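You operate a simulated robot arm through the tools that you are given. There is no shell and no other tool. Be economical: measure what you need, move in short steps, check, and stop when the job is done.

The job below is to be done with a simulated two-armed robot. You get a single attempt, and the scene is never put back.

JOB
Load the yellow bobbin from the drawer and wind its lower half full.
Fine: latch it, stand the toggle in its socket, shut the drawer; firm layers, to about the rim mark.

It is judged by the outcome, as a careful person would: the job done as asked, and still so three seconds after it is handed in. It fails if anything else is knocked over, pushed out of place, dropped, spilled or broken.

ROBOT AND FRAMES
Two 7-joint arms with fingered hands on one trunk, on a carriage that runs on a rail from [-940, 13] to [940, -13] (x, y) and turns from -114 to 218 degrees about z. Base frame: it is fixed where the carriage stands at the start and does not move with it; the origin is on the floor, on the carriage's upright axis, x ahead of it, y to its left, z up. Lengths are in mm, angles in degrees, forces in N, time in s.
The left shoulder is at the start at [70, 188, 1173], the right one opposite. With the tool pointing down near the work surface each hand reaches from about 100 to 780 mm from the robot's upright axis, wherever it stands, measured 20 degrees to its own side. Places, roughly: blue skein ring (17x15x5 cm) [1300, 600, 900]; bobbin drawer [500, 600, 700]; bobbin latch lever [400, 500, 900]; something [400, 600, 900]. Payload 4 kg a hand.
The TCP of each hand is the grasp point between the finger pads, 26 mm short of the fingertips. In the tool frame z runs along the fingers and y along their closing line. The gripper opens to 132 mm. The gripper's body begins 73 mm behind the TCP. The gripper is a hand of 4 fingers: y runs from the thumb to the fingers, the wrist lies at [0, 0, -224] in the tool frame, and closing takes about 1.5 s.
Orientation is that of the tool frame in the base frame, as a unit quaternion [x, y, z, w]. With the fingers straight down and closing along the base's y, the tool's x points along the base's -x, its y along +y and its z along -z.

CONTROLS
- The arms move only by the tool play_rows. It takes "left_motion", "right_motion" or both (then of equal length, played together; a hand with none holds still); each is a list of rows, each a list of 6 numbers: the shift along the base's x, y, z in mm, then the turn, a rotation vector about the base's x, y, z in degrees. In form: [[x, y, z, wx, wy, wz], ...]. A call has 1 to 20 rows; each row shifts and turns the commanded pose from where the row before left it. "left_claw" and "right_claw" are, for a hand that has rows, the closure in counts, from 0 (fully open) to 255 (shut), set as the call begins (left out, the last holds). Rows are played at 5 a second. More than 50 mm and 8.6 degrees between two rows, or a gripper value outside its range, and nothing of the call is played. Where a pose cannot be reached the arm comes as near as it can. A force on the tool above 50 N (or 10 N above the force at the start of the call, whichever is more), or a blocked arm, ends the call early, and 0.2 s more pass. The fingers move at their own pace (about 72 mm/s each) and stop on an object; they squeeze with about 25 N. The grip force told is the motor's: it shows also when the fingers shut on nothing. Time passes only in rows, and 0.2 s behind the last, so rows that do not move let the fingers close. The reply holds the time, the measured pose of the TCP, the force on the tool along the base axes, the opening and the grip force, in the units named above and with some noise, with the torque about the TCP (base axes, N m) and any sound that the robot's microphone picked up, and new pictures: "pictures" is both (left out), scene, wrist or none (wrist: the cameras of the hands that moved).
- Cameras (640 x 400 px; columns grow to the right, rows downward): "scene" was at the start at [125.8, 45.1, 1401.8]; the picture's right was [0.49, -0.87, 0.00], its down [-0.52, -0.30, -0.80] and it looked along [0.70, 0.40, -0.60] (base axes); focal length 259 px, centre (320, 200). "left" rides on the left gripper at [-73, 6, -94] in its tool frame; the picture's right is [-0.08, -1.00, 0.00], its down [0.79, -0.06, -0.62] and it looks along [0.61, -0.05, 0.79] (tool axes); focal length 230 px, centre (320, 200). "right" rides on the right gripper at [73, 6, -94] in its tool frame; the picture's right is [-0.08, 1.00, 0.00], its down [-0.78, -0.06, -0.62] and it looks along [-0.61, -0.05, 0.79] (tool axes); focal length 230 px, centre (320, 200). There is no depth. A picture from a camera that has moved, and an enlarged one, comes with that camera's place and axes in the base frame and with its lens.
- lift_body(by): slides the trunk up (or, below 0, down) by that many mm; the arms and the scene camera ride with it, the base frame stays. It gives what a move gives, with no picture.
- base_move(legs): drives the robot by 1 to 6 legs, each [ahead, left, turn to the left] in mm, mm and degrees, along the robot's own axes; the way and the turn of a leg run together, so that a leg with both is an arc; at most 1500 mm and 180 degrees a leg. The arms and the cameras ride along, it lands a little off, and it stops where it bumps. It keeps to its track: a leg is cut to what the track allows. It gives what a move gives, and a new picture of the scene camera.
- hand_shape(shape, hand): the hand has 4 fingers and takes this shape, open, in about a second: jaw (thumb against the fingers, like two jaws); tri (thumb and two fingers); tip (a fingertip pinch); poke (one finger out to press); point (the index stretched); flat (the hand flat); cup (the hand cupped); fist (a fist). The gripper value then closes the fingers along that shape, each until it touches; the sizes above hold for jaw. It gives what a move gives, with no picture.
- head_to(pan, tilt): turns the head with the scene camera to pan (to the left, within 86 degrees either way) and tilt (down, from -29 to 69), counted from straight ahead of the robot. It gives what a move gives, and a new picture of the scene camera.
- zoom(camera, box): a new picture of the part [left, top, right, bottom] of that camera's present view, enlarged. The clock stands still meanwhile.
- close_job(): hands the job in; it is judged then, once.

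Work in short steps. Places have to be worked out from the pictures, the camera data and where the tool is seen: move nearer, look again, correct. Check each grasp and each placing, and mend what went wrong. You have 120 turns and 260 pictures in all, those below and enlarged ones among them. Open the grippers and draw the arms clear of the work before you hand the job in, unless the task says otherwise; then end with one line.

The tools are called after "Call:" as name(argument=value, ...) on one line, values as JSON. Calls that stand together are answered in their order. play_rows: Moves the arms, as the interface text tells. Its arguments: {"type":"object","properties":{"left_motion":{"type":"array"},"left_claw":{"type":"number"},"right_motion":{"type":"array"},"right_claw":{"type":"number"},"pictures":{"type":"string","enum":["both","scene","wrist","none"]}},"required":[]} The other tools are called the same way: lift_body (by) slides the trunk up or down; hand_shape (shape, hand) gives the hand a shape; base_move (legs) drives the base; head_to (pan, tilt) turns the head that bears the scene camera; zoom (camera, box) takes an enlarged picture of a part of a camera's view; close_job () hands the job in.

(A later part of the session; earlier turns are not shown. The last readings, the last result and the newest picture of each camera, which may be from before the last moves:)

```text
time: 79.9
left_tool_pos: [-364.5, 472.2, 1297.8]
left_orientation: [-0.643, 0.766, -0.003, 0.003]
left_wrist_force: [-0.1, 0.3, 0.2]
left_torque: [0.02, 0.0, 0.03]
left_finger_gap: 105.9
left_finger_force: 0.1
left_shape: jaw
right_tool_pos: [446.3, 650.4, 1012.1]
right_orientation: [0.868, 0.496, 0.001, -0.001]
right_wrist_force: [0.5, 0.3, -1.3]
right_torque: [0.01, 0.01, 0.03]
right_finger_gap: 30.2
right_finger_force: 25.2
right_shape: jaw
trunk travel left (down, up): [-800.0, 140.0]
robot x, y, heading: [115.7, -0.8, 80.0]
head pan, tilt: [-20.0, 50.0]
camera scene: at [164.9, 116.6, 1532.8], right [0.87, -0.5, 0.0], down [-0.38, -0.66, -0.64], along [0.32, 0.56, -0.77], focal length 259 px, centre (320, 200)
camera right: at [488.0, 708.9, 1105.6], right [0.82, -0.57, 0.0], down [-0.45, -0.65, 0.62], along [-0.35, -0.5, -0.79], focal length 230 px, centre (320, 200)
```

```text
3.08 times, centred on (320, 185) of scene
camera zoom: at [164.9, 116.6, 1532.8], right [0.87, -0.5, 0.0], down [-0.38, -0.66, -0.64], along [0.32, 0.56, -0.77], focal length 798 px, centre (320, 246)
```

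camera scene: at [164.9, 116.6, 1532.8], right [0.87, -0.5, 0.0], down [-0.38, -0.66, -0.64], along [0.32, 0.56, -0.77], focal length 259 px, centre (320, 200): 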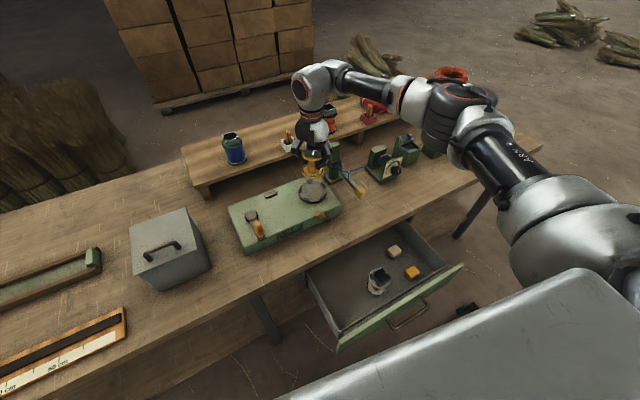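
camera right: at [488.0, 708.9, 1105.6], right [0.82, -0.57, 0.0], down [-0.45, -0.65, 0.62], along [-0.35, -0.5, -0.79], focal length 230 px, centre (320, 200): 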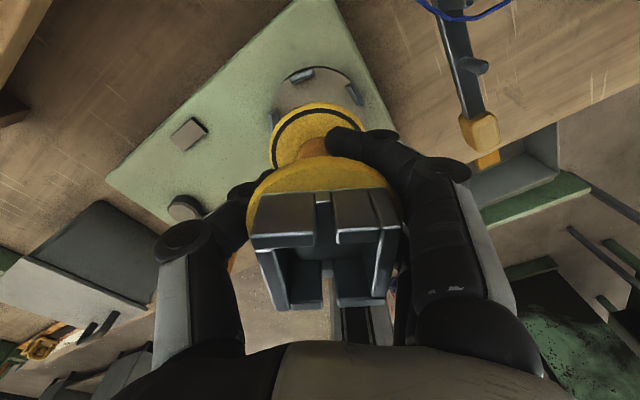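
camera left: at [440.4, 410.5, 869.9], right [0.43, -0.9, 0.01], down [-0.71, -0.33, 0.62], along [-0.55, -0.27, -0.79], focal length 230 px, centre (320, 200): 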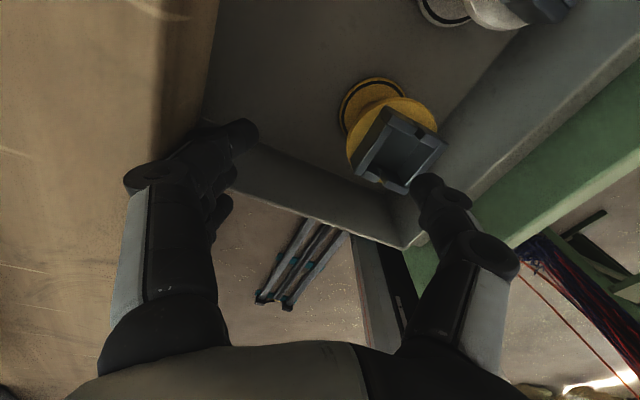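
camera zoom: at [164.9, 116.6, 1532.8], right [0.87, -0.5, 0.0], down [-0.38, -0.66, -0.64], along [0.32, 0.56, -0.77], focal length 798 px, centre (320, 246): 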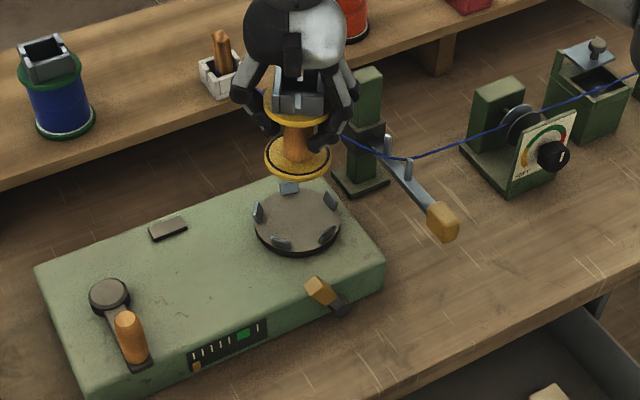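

Refined: chuck centre ≈ (444.5, 657, 853), bobbin base sits about +4 mm in y of the TCP. I shift and descend 60 mm, then look again.

Call:
play_rows(right_motion=[[-3, 2, -15, 0, 0, 0], [0, 0, -15, 0, 0, 0], [0, 0, -15, 0, 0, 0], [0, 0, -15, 0, 0, 0], [0, 0, 0, 0, 0, 0]], pictures="wrist")

Call:
zoom(camera="scene", box=[265, 140, 365, 220])

Call:
zoom(camera="right", box=[220, 40, 420, 200])

```text
time: 81.1
left_tool_pos: [-364.0, 472.6, 1297.2]
left_orientation: [-0.643, 0.766, -0.003, 0.003]
left_wrist_force: [0.2, -0.1, -0.2]
left_torque: [0.0, 0.01, 0.0]
left_finger_gap: 106.2
left_finger_force: 0.0
left_shape: jaw
right_tool_pos: [442.0, 650.6, 951.5]
right_orientation: [0.868, 0.496, 0.0, 0.0]
right_wrist_force: [0.0, 0.3, -0.6]
right_torque: [-0.01, -0.02, 0.03]
right_finger_gap: 30.3
right_finger_force: 24.8
right_shape: jaw
trunk travel left (down, up): [-800.0, 140.0]
robot x, y, heading: [116.8, 0.8, 80.5]
head pan, tilt: [-20.0, 50.0]
camera right: at [483.9, 709.9, 1046.0], right [0.82, -0.57, 0.0], down [-0.45, -0.65, 0.62], along [-0.35, -0.5, -0.79], focal length 230 px, centre (320, 200)
```

right: 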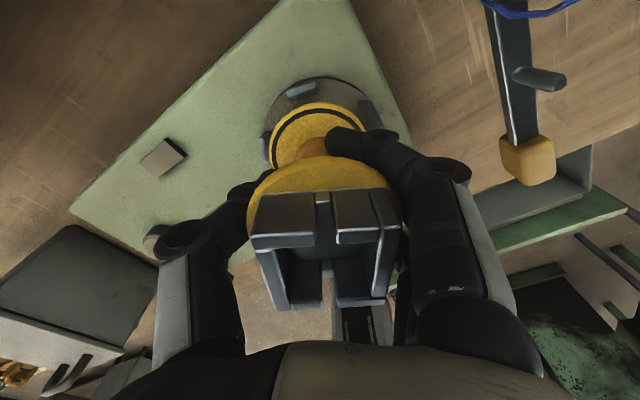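

```text
5.00 times, centred on (315, 180) of scene
camera zoom: at [165.3, 116.5, 1532.8], right [0.87, -0.5, 0.0], down [-0.38, -0.66, -0.64], along [0.32, 0.56, -0.77], focal length 1296 px, centre (345, 300)
```

zoom: 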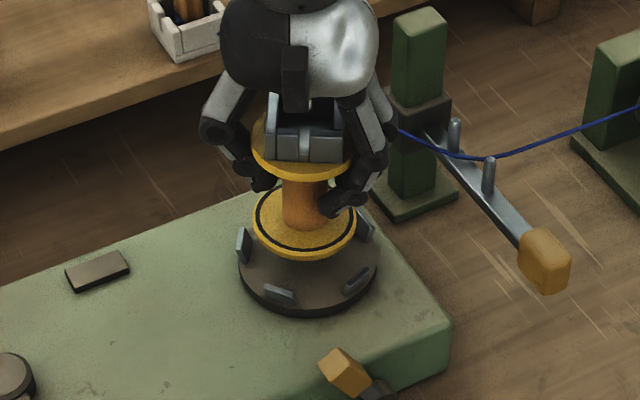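

```text
2.50 times, centred on (320, 120) of right
camera zoom: at [483.9, 709.9, 1046.0], right [0.82, -0.57, 0.0], down [-0.45, -0.65, 0.62], along [-0.35, -0.5, -0.79], focal length 575 px, centre (320, 400)
```

zoom: 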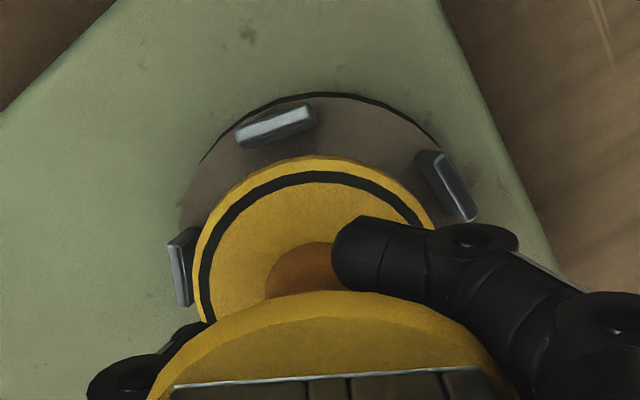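

Fitting both views: bobbin base ≈ (442, 653.5), chuck ≈ (441.3, 651), with about 33 mm to go. Small shift and descend 22 mm, then check again.

Call:
play_rows(right_motion=[[-0.5, -2, -8, 0, 0, 0], [0, 0, -8, 0, 0, 0], [0, 0, -6, 0, 0, 0], [0, 0, 0, 0, 0, 0]], pictures="none")

Call:
zoom(camera="scene", box=[265, 140, 365, 220])

Call:
zoom(camera="right", box=[220, 40, 420, 200])

```text
time: 82.1
left_tool_pos: [-365.0, 471.8, 1298.1]
left_orientation: [-0.643, 0.766, -0.003, 0.002]
left_wrist_force: [0.0, -0.3, 0.5]
left_torque: [0.02, 0.0, -0.01]
left_finger_gap: 106.4
left_finger_force: 0.0
left_shape: jaw
right_tool_pos: [440.8, 647.2, 931.2]
right_orientation: [0.868, 0.496, 0.001, -0.001]
right_wrist_force: [0.0, -0.4, -0.6]
right_torque: [-0.01, 0.02, -0.01]
right_finger_gap: 30.3
right_finger_force: 24.2
right_shape: jaw
trunk travel left (down, up): [-800.0, 140.0]
robot x, y, heading: [119.9, -4.9, 80.4]
head pan, tilt: [-20.0, 50.0]
```

```text
5.00 times, centred on (315, 180) of scene
camera zoom: at [165.3, 116.8, 1532.8], right [0.87, -0.5, 0.0], down [-0.38, -0.66, -0.64], along [0.32, 0.56, -0.77], focal length 1296 px, centre (345, 300)
```

zoom: 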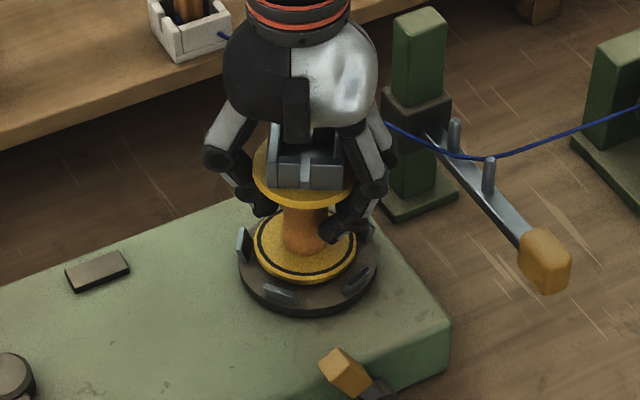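

```text
2.50 times, centred on (320, 120) of right
camera zoom: at [482.7, 707.8, 1024.7], right [0.82, -0.57, 0.0], down [-0.45, -0.65, 0.62], along [-0.35, -0.51, -0.79], focal length 575 px, centre (320, 400)
```

zoom: 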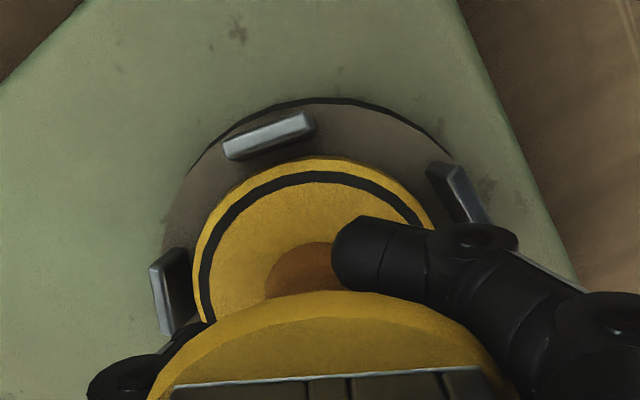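

Nicely inside the clamps; about 8–10 mm left. Descend in small steps feeling for contact.

Call:
play_rows(right_motion=[[1, 0, -2, 0, 0, 0], [0, 0, -2, 0, 0, 0], [0, 0, -2, 0, 0, 0], [0, 0, -1, 0, 0, 0], [0, 0, 0, 0, 0, 0]], pictures="none")

Call:
zoom(camera="scene", box=[265, 140, 365, 220])

```text
time: 83.3
left_tool_pos: [-364.1, 470.3, 1298.4]
left_orientation: [-0.643, 0.765, -0.003, 0.003]
left_wrist_force: [-0.7, 0.1, 0.0]
left_torque: [0.04, -0.02, 0.02]
left_finger_gap: 106.2
left_finger_force: 0.1
left_shape: jaw
right_tool_pos: [439.7, 648.2, 925.7]
right_orientation: [0.868, 0.497, 0.002, -0.001]
right_wrist_force: [0.5, 1.9, 10.4]
right_torque: [-0.1, -0.22, 0.03]
right_finger_gap: 30.5
right_finger_force: 25.1
right_shape: jaw
trunk travel left (down, up): [-800.0, 140.0]
robot x, y, heading: [118.5, -2.6, 80.1]
head pan, tilt: [-20.0, 50.0]
```

```text
5.00 times, centred on (315, 180) of scene
camera zoom: at [164.2, 115.4, 1533.1], right [0.87, -0.5, 0.0], down [-0.38, -0.66, -0.64], along [0.32, 0.56, -0.77], focal length 1296 px, centre (345, 300)
```

zoom: 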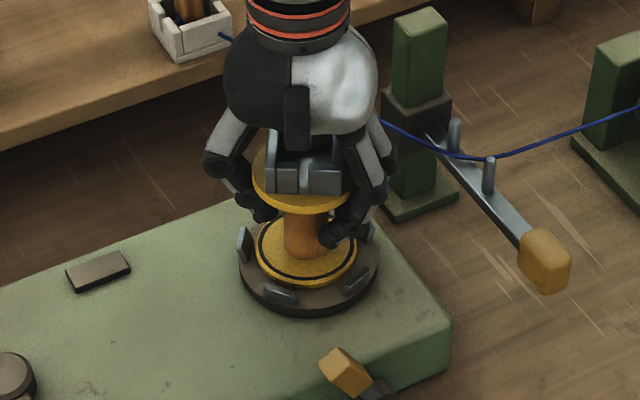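

Contact of 10 N. I check whether it's seated flat, from the wrist side.

Call:
zoom(camera="right", box=[240, 70, 400, 180])

Call:
zoom(camera="scene", box=[295, 170, 345, 210])

```text
3.64 times, centred on (320, 125) of right
camera zoom: at [482.3, 707.8, 1019.4], right [0.82, -0.57, 0.0], down [-0.45, -0.65, 0.61], along [-0.35, -0.5, -0.79], focal length 837 px, centre (320, 473)
```

zoom: 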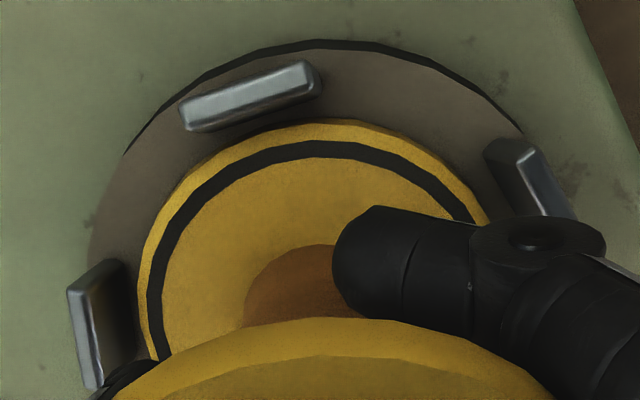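

```text
10.00 times, centred on (320, 190) of scene
camera zoom: at [164.2, 115.4, 1533.1], right [0.87, -0.5, 0.0], down [-0.38, -0.66, -0.64], along [0.32, 0.56, -0.77], focal length 2592 px, centre (320, 300)
```

zoom: 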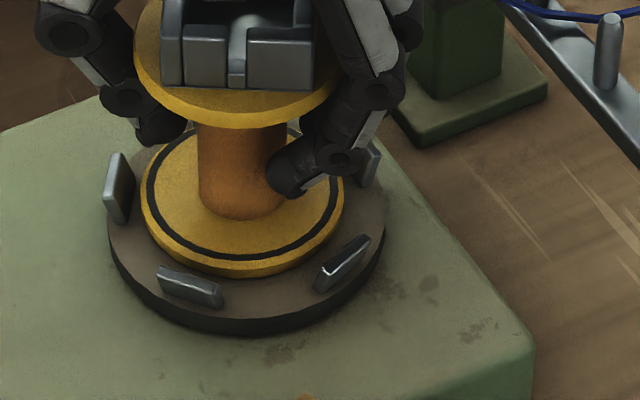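

It looks concentric and flat inside the five clamps. I open the fingers.

Call:
play_rows(right_motion=[[0, 0, 1, 0, 0, 0], [0, 0, 0, 0, 0, 0], [0, 0, 0, 0, 0, 0], [0, 0, 0, 0, 0, 0], [0, 0, 0, 0, 0, 0], [0, 0, 0, 0, 0, 0]], right_claw=70, pictures="none")

Call:
zoom(camera="scene", box=[280, 150, 360, 214])

Call:
zoom(camera="right", box=[160, 40, 480, 360])

```text
time: 84.7
left_tool_pos: [-364.2, 473.2, 1297.8]
left_orientation: [-0.644, 0.765, -0.003, 0.002]
left_wrist_force: [-0.7, 0.3, -0.2]
left_torque: [-0.03, 0.02, 0.01]
left_finger_gap: 106.0
left_finger_force: 0.1
left_shape: jaw
right_tool_pos: [440.7, 648.7, 925.1]
right_orientation: [0.868, 0.496, 0.0, 0.0]
right_wrist_force: [-0.7, -0.3, 0.5]
right_torque: [0.01, 0.02, -0.01]
right_finger_gap: 95.1
right_finger_force: 0.0
right_shape: jaw
trunk travel left (down, up): [-800.0, 140.0]
robot x, y, heading: [117.5, -4.1, 80.1]
head pan, tilt: [-20.0, 50.0]
```

```text
6.25 times, centred on (320, 182) of scene
camera zoom: at [165.1, 116.6, 1532.8], right [0.87, -0.5, 0.0], down [-0.38, -0.66, -0.64], along [0.32, 0.56, -0.77], focal length 1620 px, centre (320, 312)
```

zoom: 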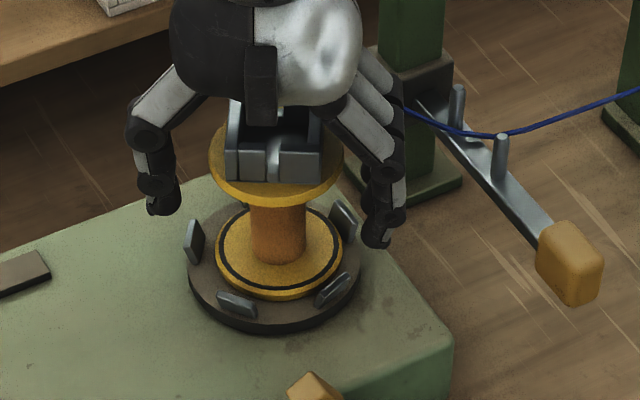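

```text
1.25 times, centred on (320, 200) of right
camera zoom: at [483.3, 708.0, 1018.6], right [0.82, -0.57, 0.0], down [-0.45, -0.65, 0.62], along [-0.35, -0.5, -0.79], focal length 288 px, centre (320, 200)
```

zoom: 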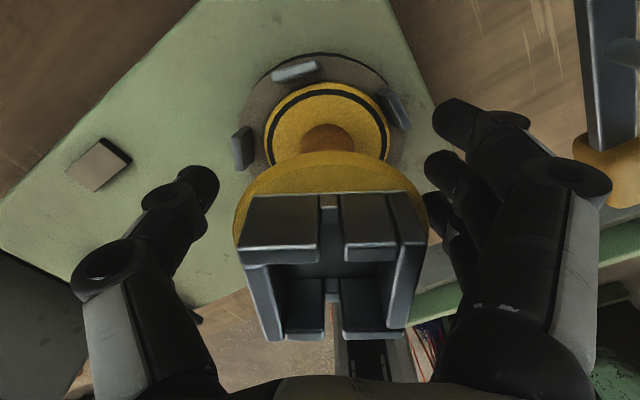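

Seated and standing. Raise the right hand straight up, then study the latch lever.

Call:
play_rows(right_motion=[[0, 0, 30, 0, 0, 0], [0, 0, 40, 0, 0, 0], [0, 0, 45, 0, 0, 0], [0, -20, 40, 0, 0, 0], [20, -40, 0, 0, 0, 0], [20, -40, 0, 0, 0, 0], [20, -30, 0, 0, 0, 0], [0, 0, 0, 0, 0, 0]], pictures="both")

Call:
zoom(camera="scene", box=[285, 170, 345, 230])

Call:
zoom(camera="right", box=[200, 0, 420, 160])

```text
time: 86.5
left_tool_pos: [-366.1, 473.1, 1298.3]
left_orientation: [-0.643, 0.766, -0.003, 0.003]
left_wrist_force: [-0.6, -0.2, -0.3]
left_torque: [0.04, -0.01, 0.0]
left_finger_gap: 106.2
left_finger_force: 0.0
left_shape: jaw
right_tool_pos: [501.0, 521.4, 1078.4]
right_orientation: [0.868, 0.496, 0.0, -0.001]
right_wrist_force: [0.4, 0.2, 0.0]
right_torque: [-0.01, 0.03, 0.0]
right_finger_gap: 95.2
right_finger_force: 0.0
right_shape: jaw
trunk travel left (down, up): [-800.0, 140.0]
robot x, y, heading: [122.3, -5.0, 80.1]
head pan, tilt: [-20.0, 50.0]
camera scene: at [165.1, 117.5, 1532.8], right [0.87, -0.5, 0.0], down [-0.38, -0.67, -0.64], along [0.32, 0.56, -0.77], focal length 259 px, centre (320, 200)
camera right: at [543.0, 580.1, 1172.6], right [0.82, -0.57, 0.0], down [-0.45, -0.65, 0.62], along [-0.35, -0.51, -0.79], focal length 230 px, centre (320, 200)
```

scene: 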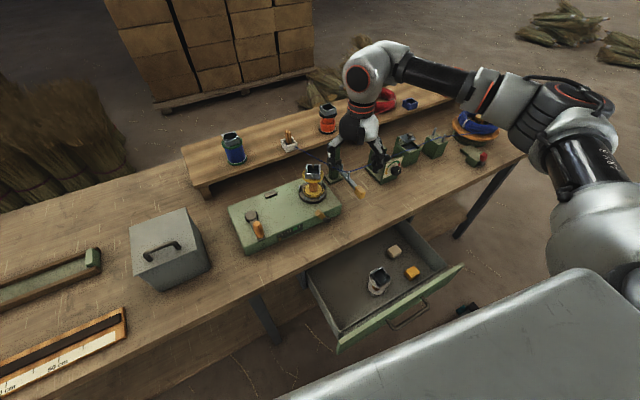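
right: 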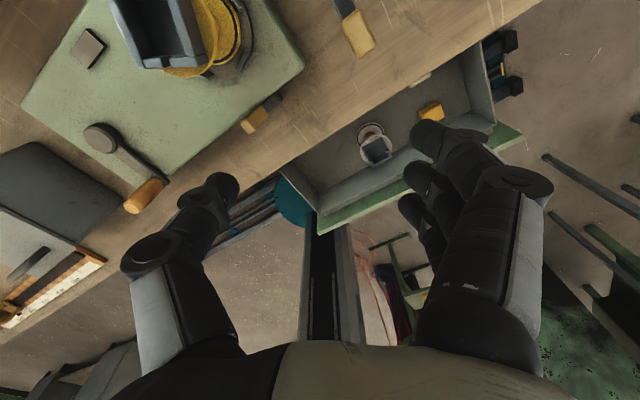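

```text
6.67 times, centred on (315, 200) of scene
camera zoom: at [165.1, 117.5, 1532.8], right [0.87, -0.5, 0.0], down [-0.38, -0.67, -0.64], along [0.32, 0.56, -0.77], focal length 1728 px, centre (353, 200)
```

zoom: 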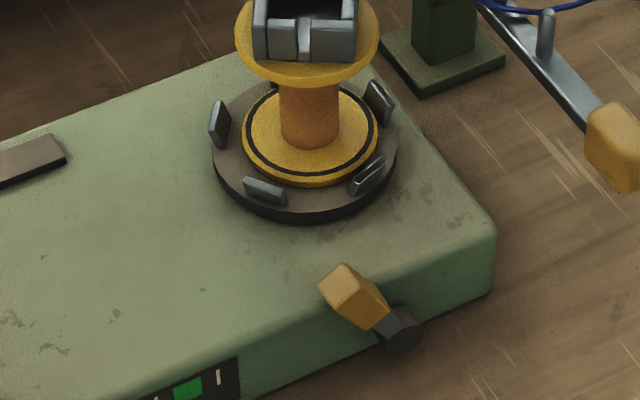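

```text
2.50 times, centred on (310, 80) of right
camera zoom: at [543.0, 580.1, 1172.6], right [0.82, -0.57, 0.0], down [-0.45, -0.65, 0.62], along [-0.35, -0.51, -0.79], focal length 575 px, centre (345, 500)
```

zoom: 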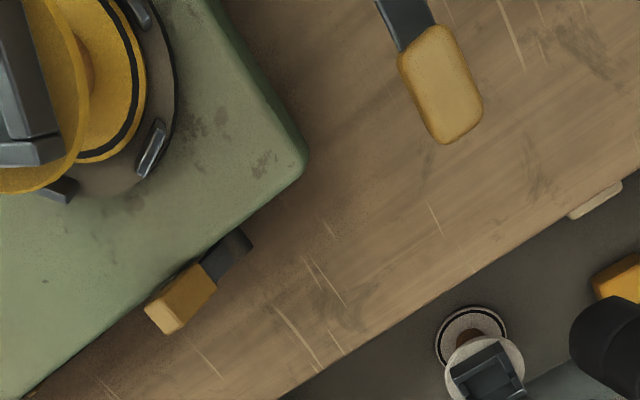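

Lever: pivot ≈ (438, 546, 822), knob ≈ (413, 547, 864), leaning 30° left of upright. I'll straddle the knob loosely with the right jaws (closing along x) and push it over to the right.

Call:
play_rows(right_motion=[[-22, 5, -20, 0, 0, 7.5], [-22, 5, -20, 0, 0, 7.5], [-22, 5, -20, 0, 0, 7.5], [-22, 4, -20, 0, 0, 8], [0, 0, -20, 0, 0, 0], [0, 0, 0, 0, 0, 0]], right_claw=140, pictures="both")

Call:
zoom(camera="scene", box=[270, 150, 370, 230])

```text
time: 87.9
left_tool_pos: [-364.8, 472.6, 1297.3]
left_orientation: [-0.643, 0.766, -0.002, 0.002]
left_wrist_force: [-0.9, 0.4, 0.6]
left_torque: [-0.01, -0.01, 0.01]
left_finger_gap: 106.2
left_finger_force: 0.1
left_shape: jaw
right_tool_pos: [413.2, 536.6, 978.9]
right_orientation: [0.707, 0.708, 0.001, 0.0]
right_wrist_force: [-1.5, -0.3, 0.3]
right_torque: [0.01, 0.03, -0.01]
right_finger_gap: 60.5
right_finger_force: 0.1
right_shape: jaw
trunk travel left (down, up): [-800.0, 140.0]
robot x, y, heading: [119.0, -4.6, 80.4]
head pan, tilt: [-20.0, 50.0]
camera scene: at [165.4, 116.3, 1532.9], right [0.87, -0.5, 0.0], down [-0.38, -0.66, -0.64], along [0.32, 0.56, -0.77], focal length 259 px, centre (320, 200)
camera right: at [419.0, 609.5, 1072.6], right [1.0, -0.08, 0.0], down [-0.06, -0.79, 0.62], along [-0.05, -0.61, -0.79], focal length 230 px, centre (320, 200)
```

scene: 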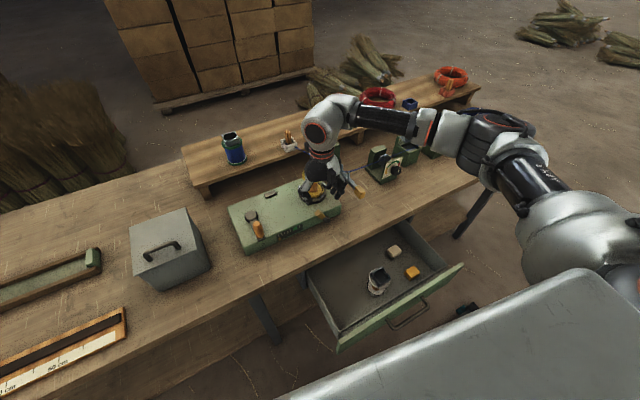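
right: 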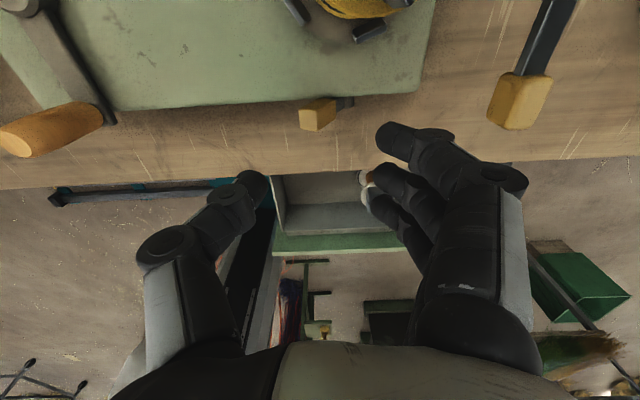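

```text
5.00 times, centred on (320, 190) of scene
camera zoom: at [165.4, 116.3, 1532.9], right [0.87, -0.5, 0.0], down [-0.38, -0.66, -0.64], along [0.32, 0.56, -0.77], focal length 1296 px, centre (320, 250)
```

zoom: 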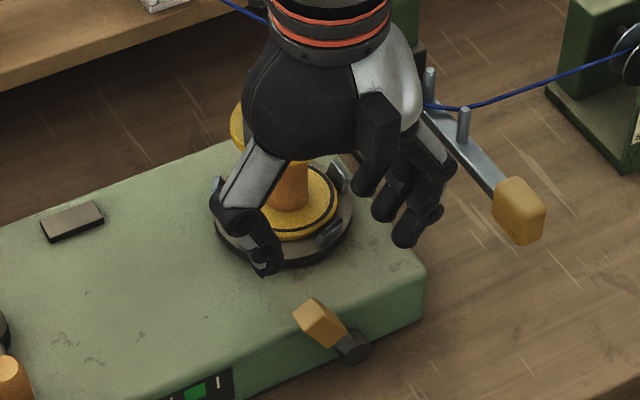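

Aligned in x. I lower so the tips pass beside the knob, watching for contact.

Call:
play_rows(right_motion=[[-1, 1, -25, 0, 0, 0], [0, 0, -25, 0, 0, 0], [0, 0, -25, 0, 0, 0], [0, 0, -15, 0, 0, 0], [0, 0, -12, 0, 0, 0], [0, 0, 0, 0, 0, 0]], pictures="wrist")

Call:
zoom(camera="scene", box=[270, 150, 370, 230])

```text
time: 89.3
left_tool_pos: [-365.9, 470.5, 1298.5]
left_orientation: [-0.643, 0.766, -0.003, 0.004]
left_wrist_force: [0.8, 0.2, 0.6]
left_torque: [-0.01, 0.0, -0.01]
left_finger_gap: 106.2
left_finger_force: 0.1
left_shape: jaw
right_tool_pos: [411.7, 538.9, 880.8]
right_orientation: [0.707, 0.707, 0.001, -0.002]
right_wrist_force: [2.7, 3.0, 26.4]
right_torque: [0.59, -1.1, 0.04]
right_finger_gap: 60.6
right_finger_force: 0.1
right_shape: jaw
trunk travel left (down, up): [-800.0, 140.0]
robot x, y, heading: [118.7, -0.6, 80.0]
head pan, tilt: [-20.0, 50.0]
camera right: at [417.3, 610.5, 974.0], right [1.0, -0.08, 0.0], down [-0.06, -0.79, 0.61], along [-0.05, -0.61, -0.79], focal length 230 px, centre (320, 200)
```

right: 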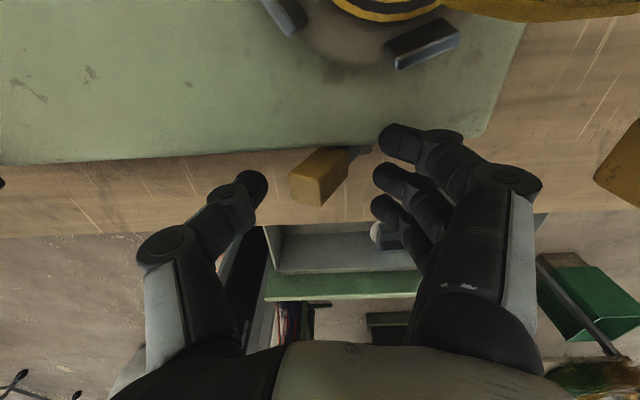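

```text
5.00 times, centred on (320, 190) of scene
camera zoom: at [163.6, 114.5, 1533.5], right [0.87, -0.5, 0.0], down [-0.38, -0.66, -0.64], along [0.32, 0.56, -0.76], focal length 1296 px, centre (320, 250)
```

zoom: 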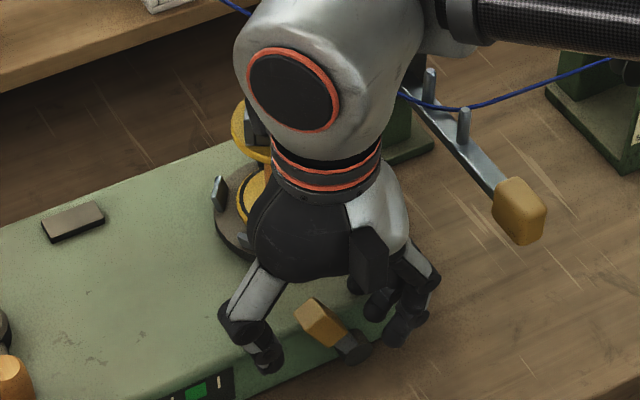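

A fingertip rests on the winder's edge (26 N up). I lift, shift 14 mm toward me and lower again.

Call:
play_rows(right_motion=[[0, 0, 8, 0, 0, 0], [0, -14, 0, 0, 0, 0], [0, 0, -6, 0, 0, 0], [0, 0, -6, 0, 0, 0], [0, 0, -3, 0, 0, 0], [0, 0, 0, 0, 0, 0]], pictures="wrist")

```text
time: 90.7
left_tool_pos: [-364.1, 472.4, 1297.1]
left_orientation: [-0.643, 0.766, -0.002, 0.002]
left_wrist_force: [0.2, 0.6, 0.1]
left_torque: [-0.02, 0.0, 0.0]
left_finger_gap: 106.2
left_finger_force: 0.0
left_shape: jaw
right_tool_pos: [411.8, 524.8, 872.0]
right_orientation: [0.707, 0.707, 0.0, 0.0]
right_wrist_force: [-0.1, -2.9, 1.2]
right_torque: [0.0, -0.06, -0.11]
right_finger_gap: 60.1
right_finger_force: 0.1
right_shape: jaw
trunk travel left (down, up): [-800.0, 140.0]
robot x, y, heading: [117.1, -3.6, 80.2]
head pan, tilt: [-20.0, 50.0]
camera right: at [417.9, 596.7, 964.7], right [1.0, -0.08, 0.0], down [-0.06, -0.79, 0.62], along [-0.05, -0.61, -0.79], focal length 230 px, centre (320, 200)
```

right: 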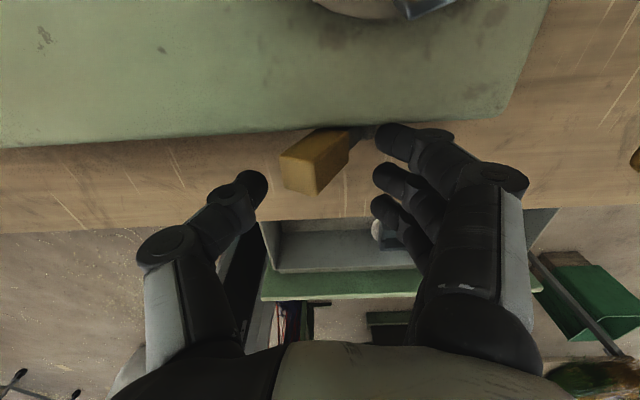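

The thumb barely overlaps the knob here. I rise so the tips clear the winder top and move in over it, then push +x with the thumb.

Call:
play_rows(right_motion=[[0, -3, 0, 0, 0, 0], [0, 0, 15, 0, 0, 0], [0, 12, 0, 0, 0, 0], [0, 11, 0, 0, 0, 0], [0, 0, -1, 0, 0, 0], [8, 0, 0, 0, 0, 0], [8, 0, 0, 0, 0, 0]], pictures="wrist")

```text
time: 92.3
left_tool_pos: [-365.1, 472.3, 1298.0]
left_orientation: [-0.644, 0.765, -0.003, 0.002]
left_wrist_force: [-1.0, 1.5, -0.1]
left_torque: [0.01, 0.01, 0.02]
left_finger_gap: 106.0
left_finger_force: 0.0
left_shape: jaw
right_tool_pos: [428.8, 544.0, 885.4]
right_orientation: [0.706, 0.708, 0.0, -0.001]
right_wrist_force: [-0.4, 0.2, -0.4]
right_torque: [0.02, 0.02, 0.03]
right_finger_gap: 60.3
right_finger_force: 0.1
right_shape: jaw
trunk travel left (down, up): [-800.0, 140.0]
robot x, y, heading: [118.0, 1.6, 80.3]
head pan, tilt: [-20.0, 50.0]
camera right: at [434.3, 617.1, 978.4], right [1.0, -0.08, 0.0], down [-0.06, -0.79, 0.62], along [-0.05, -0.61, -0.79], focal length 230 px, centre (320, 200)
```

right: 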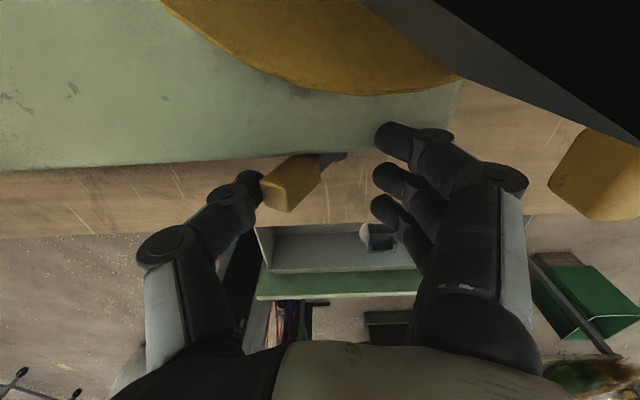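

Thumb is now at the knob's left side. Push right 40 mm in small steps.

Call:
play_rows(right_motion=[[6, 0, 0, 0, 0, 0], [6, 0, 0, 0, 0, 0], [6, 0, 0, 0, 0, 0], [6, 0, 0, 0, 0, 0], [6, 0, 0, 0, 0, 0]], pictures="wrist")

Call:
zoom(camera="scene", box=[270, 150, 370, 230])

```text
time: 93.5
left_tool_pos: [-363.4, 471.7, 1297.5]
left_orientation: [-0.643, 0.766, -0.002, 0.003]
left_wrist_force: [-0.3, 0.1, 1.0]
left_torque: [-0.02, -0.03, -0.01]
left_finger_gap: 106.0
left_finger_force: 0.1
left_shape: jaw
right_tool_pos: [457.9, 544.9, 885.0]
right_orientation: [0.708, 0.706, 0.0, 0.0]
right_wrist_force: [-0.8, 0.6, 1.0]
right_torque: [0.02, 0.04, 0.01]
right_finger_gap: 60.9
right_finger_force: 0.0
right_shape: jaw
trunk travel left (down, up): [-800.0, 140.0]
robot x, y, heading: [118.3, -1.6, 80.1]
head pan, tilt: [-20.0, 50.0]
camera right: at [464.8, 617.1, 978.4], right [1.0, -0.08, 0.0], down [-0.06, -0.79, 0.62], along [-0.05, -0.61, -0.79], focal length 230 px, centre (320, 200)
```

right: 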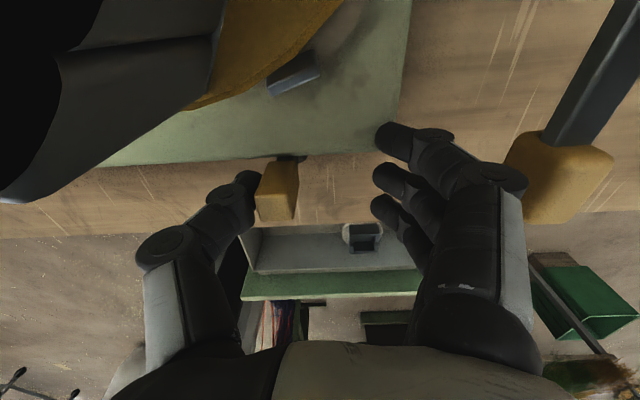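

```text
5.00 times, centred on (320, 190) of scene
camera zoom: at [165.5, 116.6, 1532.8], right [0.87, -0.5, 0.0], down [-0.38, -0.66, -0.64], along [0.32, 0.56, -0.77], focal length 1296 px, centre (320, 250)
```

zoom: 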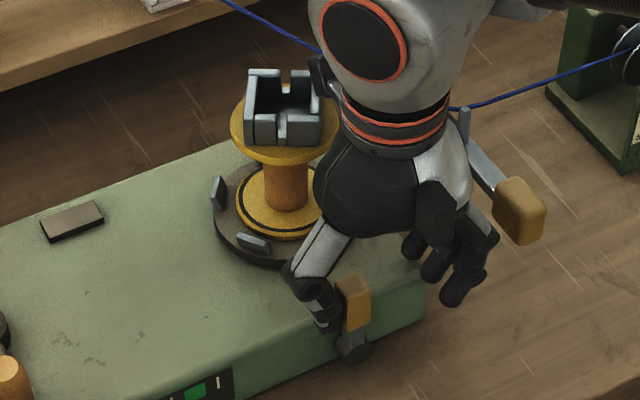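

The lever swings freely and is upright now. Continue pushing another 30 mm.

Call:
play_rows(right_motion=[[6, 0, 0, 0, 0, 0], [6, 0, 0, 0, 0, 0], [6, 0, 0, 0, 0, 0], [6, 0, 0, 0, 0, 0], [6, 0, 0, 0, 0, 0]], pictures="wrist")

Call:
zoom(camera="scene", box=[270, 150, 370, 230])

```text
time: 94.7
left_tool_pos: [-364.7, 472.0, 1297.8]
left_orientation: [-0.644, 0.765, -0.003, 0.003]
left_wrist_force: [0.5, -0.5, 1.0]
left_torque: [0.0, -0.01, -0.01]
left_finger_gap: 106.3
left_finger_force: 0.0
left_shape: jaw
right_tool_pos: [487.1, 544.2, 884.4]
right_orientation: [0.706, 0.708, 0.001, -0.001]
right_wrist_force: [-3.2, -0.4, 0.8]
right_torque: [0.02, 0.09, 0.01]
right_finger_gap: 62.9
right_finger_force: 0.0
right_shape: jaw
trunk travel left (down, up): [-800.0, 140.0]
robot x, y, heading: [116.3, -0.5, 80.1]
head pan, tilt: [-20.0, 50.0]
camera right: at [493.3, 616.6, 977.8], right [1.0, -0.08, 0.0], down [-0.06, -0.79, 0.62], along [-0.05, -0.61, -0.79], focal length 230 px, centre (320, 200)
```

right: 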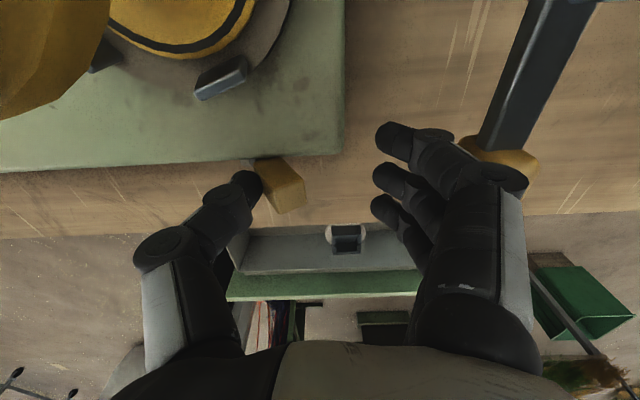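

```text
5.00 times, centred on (320, 190) of scene
camera zoom: at [164.6, 116.5, 1532.9], right [0.87, -0.5, 0.0], down [-0.38, -0.66, -0.64], along [0.32, 0.56, -0.77], focal length 1296 px, centre (320, 250)
```

zoom: 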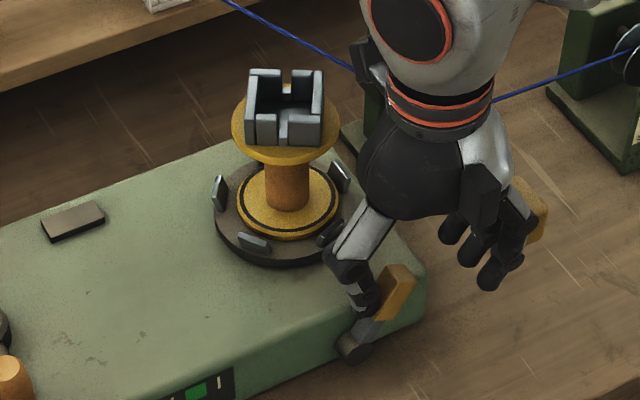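

The lever is now ~30° right with little resistance. The guide-arm knob (x≈570) is near my fingers, so I push the rest by narrowing the jaws and a small shift.

Call:
play_rows(right_motion=[[0, 0, 0, 0, 0, 0], [3, 0, 0, 0, 0, 0], [3, 0, -1, 0, 0, 0], [3, 0, -1, 0, 0, 0], [0, 0, 0, 0, 0, 0]], right_claw=165, pictures="wrist")

Call:
zoom(camera="scene", box=[270, 150, 370, 230])

```text
time: 95.9
left_tool_pos: [-366.7, 470.6, 1297.0]
left_orientation: [-0.644, 0.765, -0.003, 0.003]
left_wrist_force: [0.5, -0.3, -1.0]
left_torque: [-0.01, 0.04, 0.02]
left_finger_gap: 106.1
left_finger_force: 0.0
left_shape: jaw
right_tool_pos: [493.9, 545.1, 883.4]
right_orientation: [0.706, 0.708, 0.001, -0.001]
right_wrist_force: [-13.9, -1.1, 8.0]
right_torque: [0.01, 0.6, 0.0]
right_finger_gap: 61.6
right_finger_force: 0.0
right_shape: jaw
trunk travel left (down, up): [-800.0, 140.0]
robot x, y, heading: [119.9, -5.4, 80.5]
head pan, tilt: [-20.0, 50.0]
camera right: at [500.5, 616.6, 978.0], right [1.0, -0.08, 0.0], down [-0.06, -0.79, 0.61], along [-0.05, -0.61, -0.79], focal length 230 px, centre (320, 200)
```

right: 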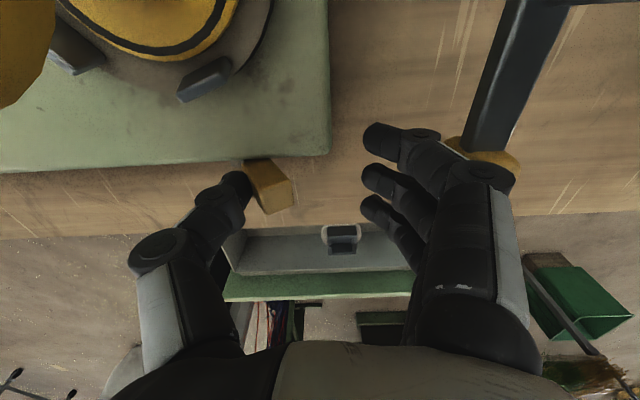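

```text
5.00 times, centred on (320, 190) of scene
camera zoom: at [162.2, 115.5, 1533.1], right [0.87, -0.5, 0.0], down [-0.38, -0.66, -0.64], along [0.32, 0.56, -0.76], focal length 1296 px, centre (320, 250)
```

zoom: 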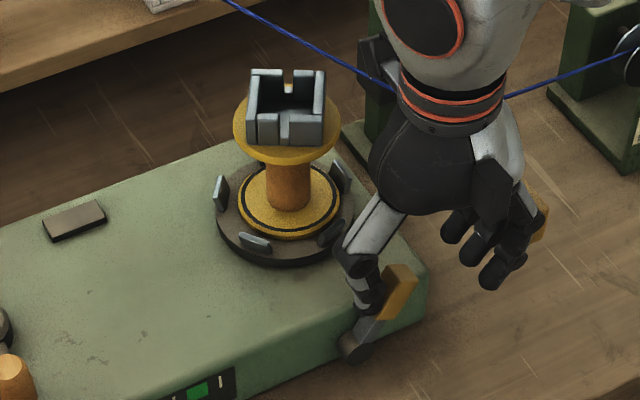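

Some resistance (14 N), clamps not visibly moved. I push a little further along the arc (right and down).

Call:
play_rows(right_motion=[[3, 0, -2, 0, 0, 0], [3, 0, -2, 0, 0, 0], [3, 0, -2, 0, 0, 0], [3, 0, -2, 0, 0, 0]], pictures="wrist")

Call:
zoom(camera="scene", box=[270, 150, 370, 230])

```text
time: 96.9
left_tool_pos: [-373.5, 468.0, 1296.8]
left_orientation: [-0.644, 0.765, -0.005, 0.006]
left_wrist_force: [-0.1, -0.2, -0.3]
left_torque: [0.0, 0.02, -0.05]
left_finger_gap: 106.3
left_finger_force: 0.0
left_shape: jaw
right_tool_pos: [500.9, 544.1, 882.3]
right_orientation: [0.706, 0.709, 0.004, -0.004]
right_wrist_force: [-33.0, 3.6, 38.7]
right_torque: [0.05, 0.95, 0.25]
right_finger_gap: 60.3
right_finger_force: 0.0
right_shape: jaw
trunk travel left (down, up): [-800.0, 140.0]
robot x, y, heading: [117.3, -3.7, 80.0]
head pan, tilt: [-20.0, 50.0]
camera right: at [506.6, 616.0, 975.8], right [1.0, -0.07, 0.0], down [-0.06, -0.79, 0.61], along [-0.05, -0.61, -0.79], focal length 230 px, centre (320, 200)
```

right: 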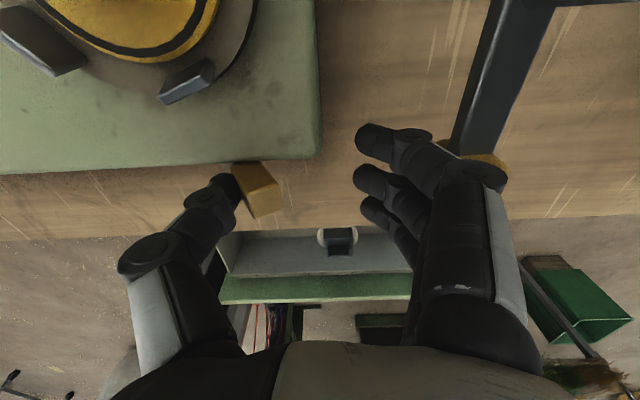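

```text
5.00 times, centred on (320, 190) of scene
camera zoom: at [155.4, 112.1, 1533.9], right [0.87, -0.5, 0.0], down [-0.38, -0.66, -0.65], along [0.32, 0.56, -0.76], focal length 1296 px, centre (320, 250)
```

zoom: 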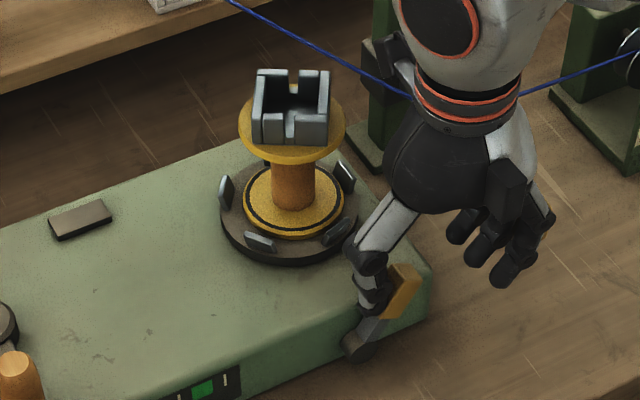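

That's a hard stop at ~35° right. I back off, open, rise, and inspect the lever, clamps and guide arm.

Call:
play_rows(right_motion=[[-8, 0, 6, 0, 0, 0], [-8, 0, 4, 0, 0, 0], [0, 0, 25, 0, 0, 0], [0, -10, 40, 0, 0, 0], [0, -20, 40, 0, 0, 0], [0, -30, 20, 0, 0, 0], [0, 0, 0, 0, 0, 0]], right_claw=140, pictures="scene")

Call:
zoom(camera="scene", box=[280, 160, 350, 225])

Call:
zoom(camera="right", box=[130, 0, 500, 160])

```text
time: 98.5
left_tool_pos: [-364.0, 473.2, 1296.6]
left_orientation: [-0.644, 0.765, -0.003, 0.001]
left_wrist_force: [0.0, 0.5, 0.2]
left_torque: [-0.04, 0.02, 0.02]
left_finger_gap: 106.2
left_finger_force: 0.1
left_shape: jaw
right_tool_pos: [493.8, 484.4, 1011.8]
right_orientation: [0.707, 0.707, 0.0, 0.0]
right_wrist_force: [-0.3, 0.6, -0.3]
right_torque: [0.02, -0.01, 0.0]
right_finger_gap: 59.4
right_finger_force: 0.0
right_shape: jaw
trunk travel left (down, up): [-800.0, 140.0]
robot x, y, heading: [116.9, -4.7, 80.3]
head pan, tilt: [-20.0, 50.0]
camera scene: at [165.1, 117.4, 1532.8], right [0.87, -0.5, 0.0], down [-0.38, -0.67, -0.64], along [0.32, 0.56, -0.77], focal length 259 px, centre (320, 200)
```

scene: 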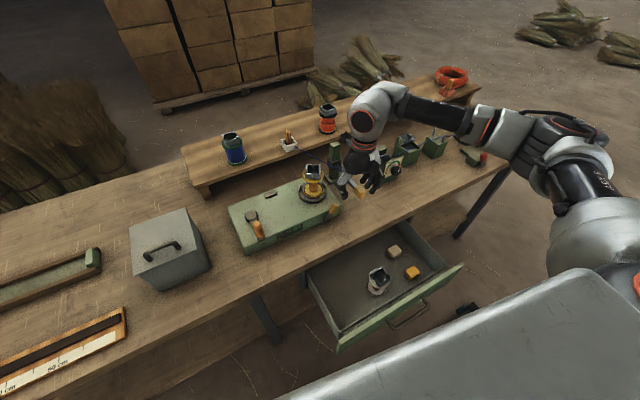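

```text
6.15 times, centred on (315, 192) of scene
camera zoom: at [165.1, 117.4, 1532.8], right [0.87, -0.5, 0.0], down [-0.38, -0.67, -0.64], along [0.32, 0.56, -0.77], focal length 1595 px, centre (351, 246)
```

zoom: 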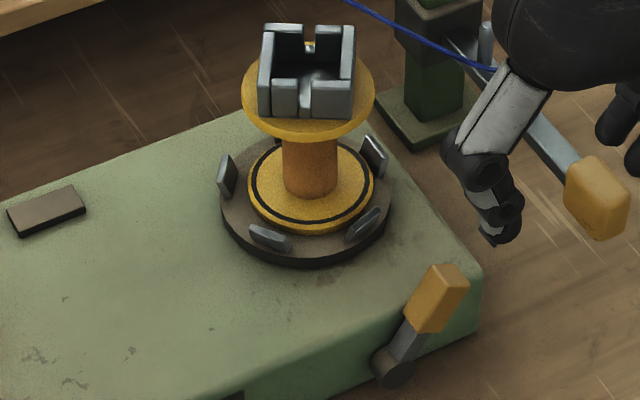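

```text
1.73 times, centred on (315, 80) of right
camera zoom: at [499.2, 556.4, 1104.6], right [1.0, -0.08, 0.0], down [-0.06, -0.79, 0.62], along [-0.05, -0.61, -0.79], focal length 398 px, centre (329, 408)
```

zoom: 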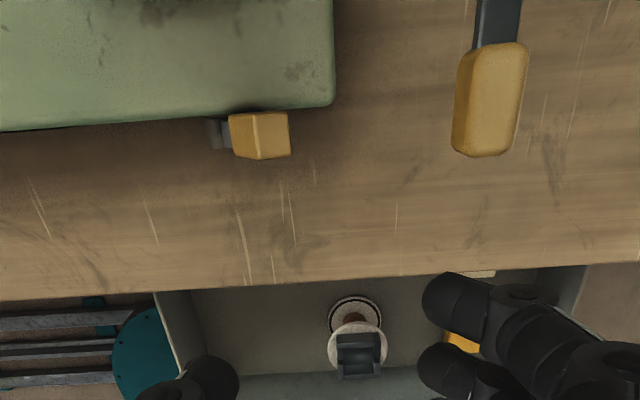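

Zoom on the clamps to compare with before.

Call:
zoom(camera="scene", box=[295, 170, 345, 210])

```text
10.00 times, centred on (320, 190) of scene
camera zoom: at [165.1, 117.4, 1532.8], right [0.87, -0.5, 0.0], down [-0.38, -0.67, -0.64], along [0.32, 0.56, -0.77], focal length 2592 px, centre (320, 300)
```

zoom: 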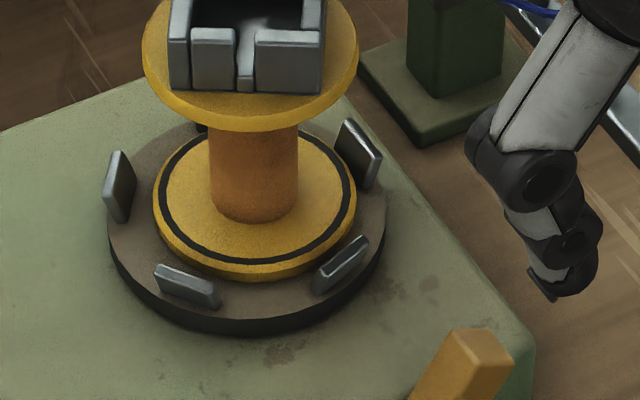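

The bobbin sits off-centre (≈8 mm toward back-right), so the latch likely didn't clamp it; my wrist-camera side may also have brushed it. I'll turn the right hand by 180° so its camera side faces me (and gives a front view), then redo it properly.

Call:
play_rows(right_motion=[[0, -4, 5, 0, 0, -8.5], [0, -4, 5, 0, 0, -8.5], [0, -4, 5, 0, 0, -8.5], [0, -4, 5, 0, 0, -8.5], [0, -4, 5, 0, 0, -8.5], [0, -4, 5, 0, 0, -8.5], [0, -4, 5, 0, 0, -8.5], [0, -4, 5, 0, 0, -8.5], [0, 0, 0, 0, 0, -8.5], [0, 0, 0, 0, 0, -8.5], [0, 0, 0, 0, 0, -8.5], [0, 0, 0, 0, 0, -8.5], [0, 0, 0, 0, 0, -8.5], [0, 0, 0, 0, 0, -8.5], [0, 0, 0, 0, 0, -8.5], [0, 0, 0, 0, 0, -8.5], [0, 0, 0, 0, 0, -8.5], [0, 0, 0, 0, 0, -8.5], [0, 0, 0, 0, 0, -8.5], [0, 0, 0, 0, 0, -8.5]], pictures="none")

Call:
play_rows(right_motion=[[-10, 0, 0, 0, 0, -8.5], [-10, 0, 0, 0, 0, -1.5], [-10, 0, 0, 0, 0, 0], [-10, 0, 0, 0, 0, 0], [-10, 0, 0, 0, 0, 0], [0, 0, 0, 0, 0, 0]], pictures="both")

```text
time: 102.7
left_tool_pos: [-364.9, 473.1, 1297.8]
left_orientation: [-0.645, 0.765, -0.003, 0.002]
left_wrist_force: [0.2, 0.2, -0.5]
left_torque: [0.01, 0.01, 0.0]
left_finger_gap: 106.1
left_finger_force: 0.0
left_shape: jaw
right_tool_pos: [493.2, 452.9, 1051.1]
right_orientation: [0.765, -0.644, 0.001, 0.0]
right_wrist_force: [0.8, 0.6, -0.7]
right_torque: [-0.02, 0.05, -0.03]
right_finger_gap: 59.6
right_finger_force: 0.0
right_shape: jaw
trunk travel left (down, up): [-800.0, 140.0]
robot x, y, heading: [117.3, 0.0, 80.1]
head pan, tilt: [-20.0, 50.0]
```

```text
time: 104.1
left_tool_pos: [-363.1, 471.8, 1297.7]
left_orientation: [-0.643, 0.766, -0.003, 0.002]
left_wrist_force: [-0.5, -0.1, 0.2]
left_torque: [0.01, -0.02, -0.01]
left_finger_gap: 106.1
left_finger_force: 0.1
left_shape: jaw
right_tool_pos: [443.1, 452.7, 1049.2]
right_orientation: [0.708, -0.707, 0.0, 0.001]
right_wrist_force: [-0.1, -0.4, -0.3]
right_torque: [-0.02, 0.01, -0.01]
right_finger_gap: 59.5
right_finger_force: 0.1
right_shape: jaw
trunk travel left (down, up): [-800.0, 140.0]
robot x, y, heading: [116.2, 0.6, 80.3]
head pan, tilt: [-20.0, 50.0]
camera scene: at [165.5, 116.5, 1532.8], right [0.87, -0.5, 0.0], down [-0.38, -0.66, -0.64], along [0.32, 0.56, -0.77], focal length 259 px, centre (320, 200)
camera right: at [438.5, 378.9, 1142.7], right [-1.0, 0.08, 0.0], down [0.06, 0.79, 0.62], along [0.05, 0.61, -0.79], focal length 230 px, centre (320, 200)
```

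scene: 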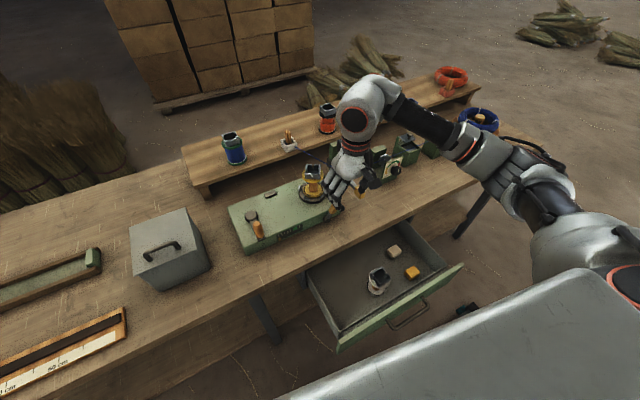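
right: 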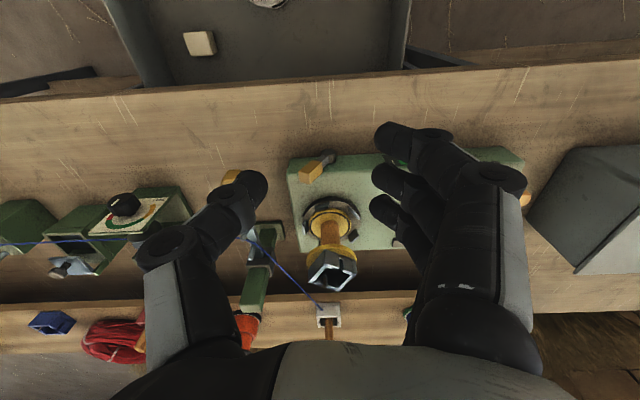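

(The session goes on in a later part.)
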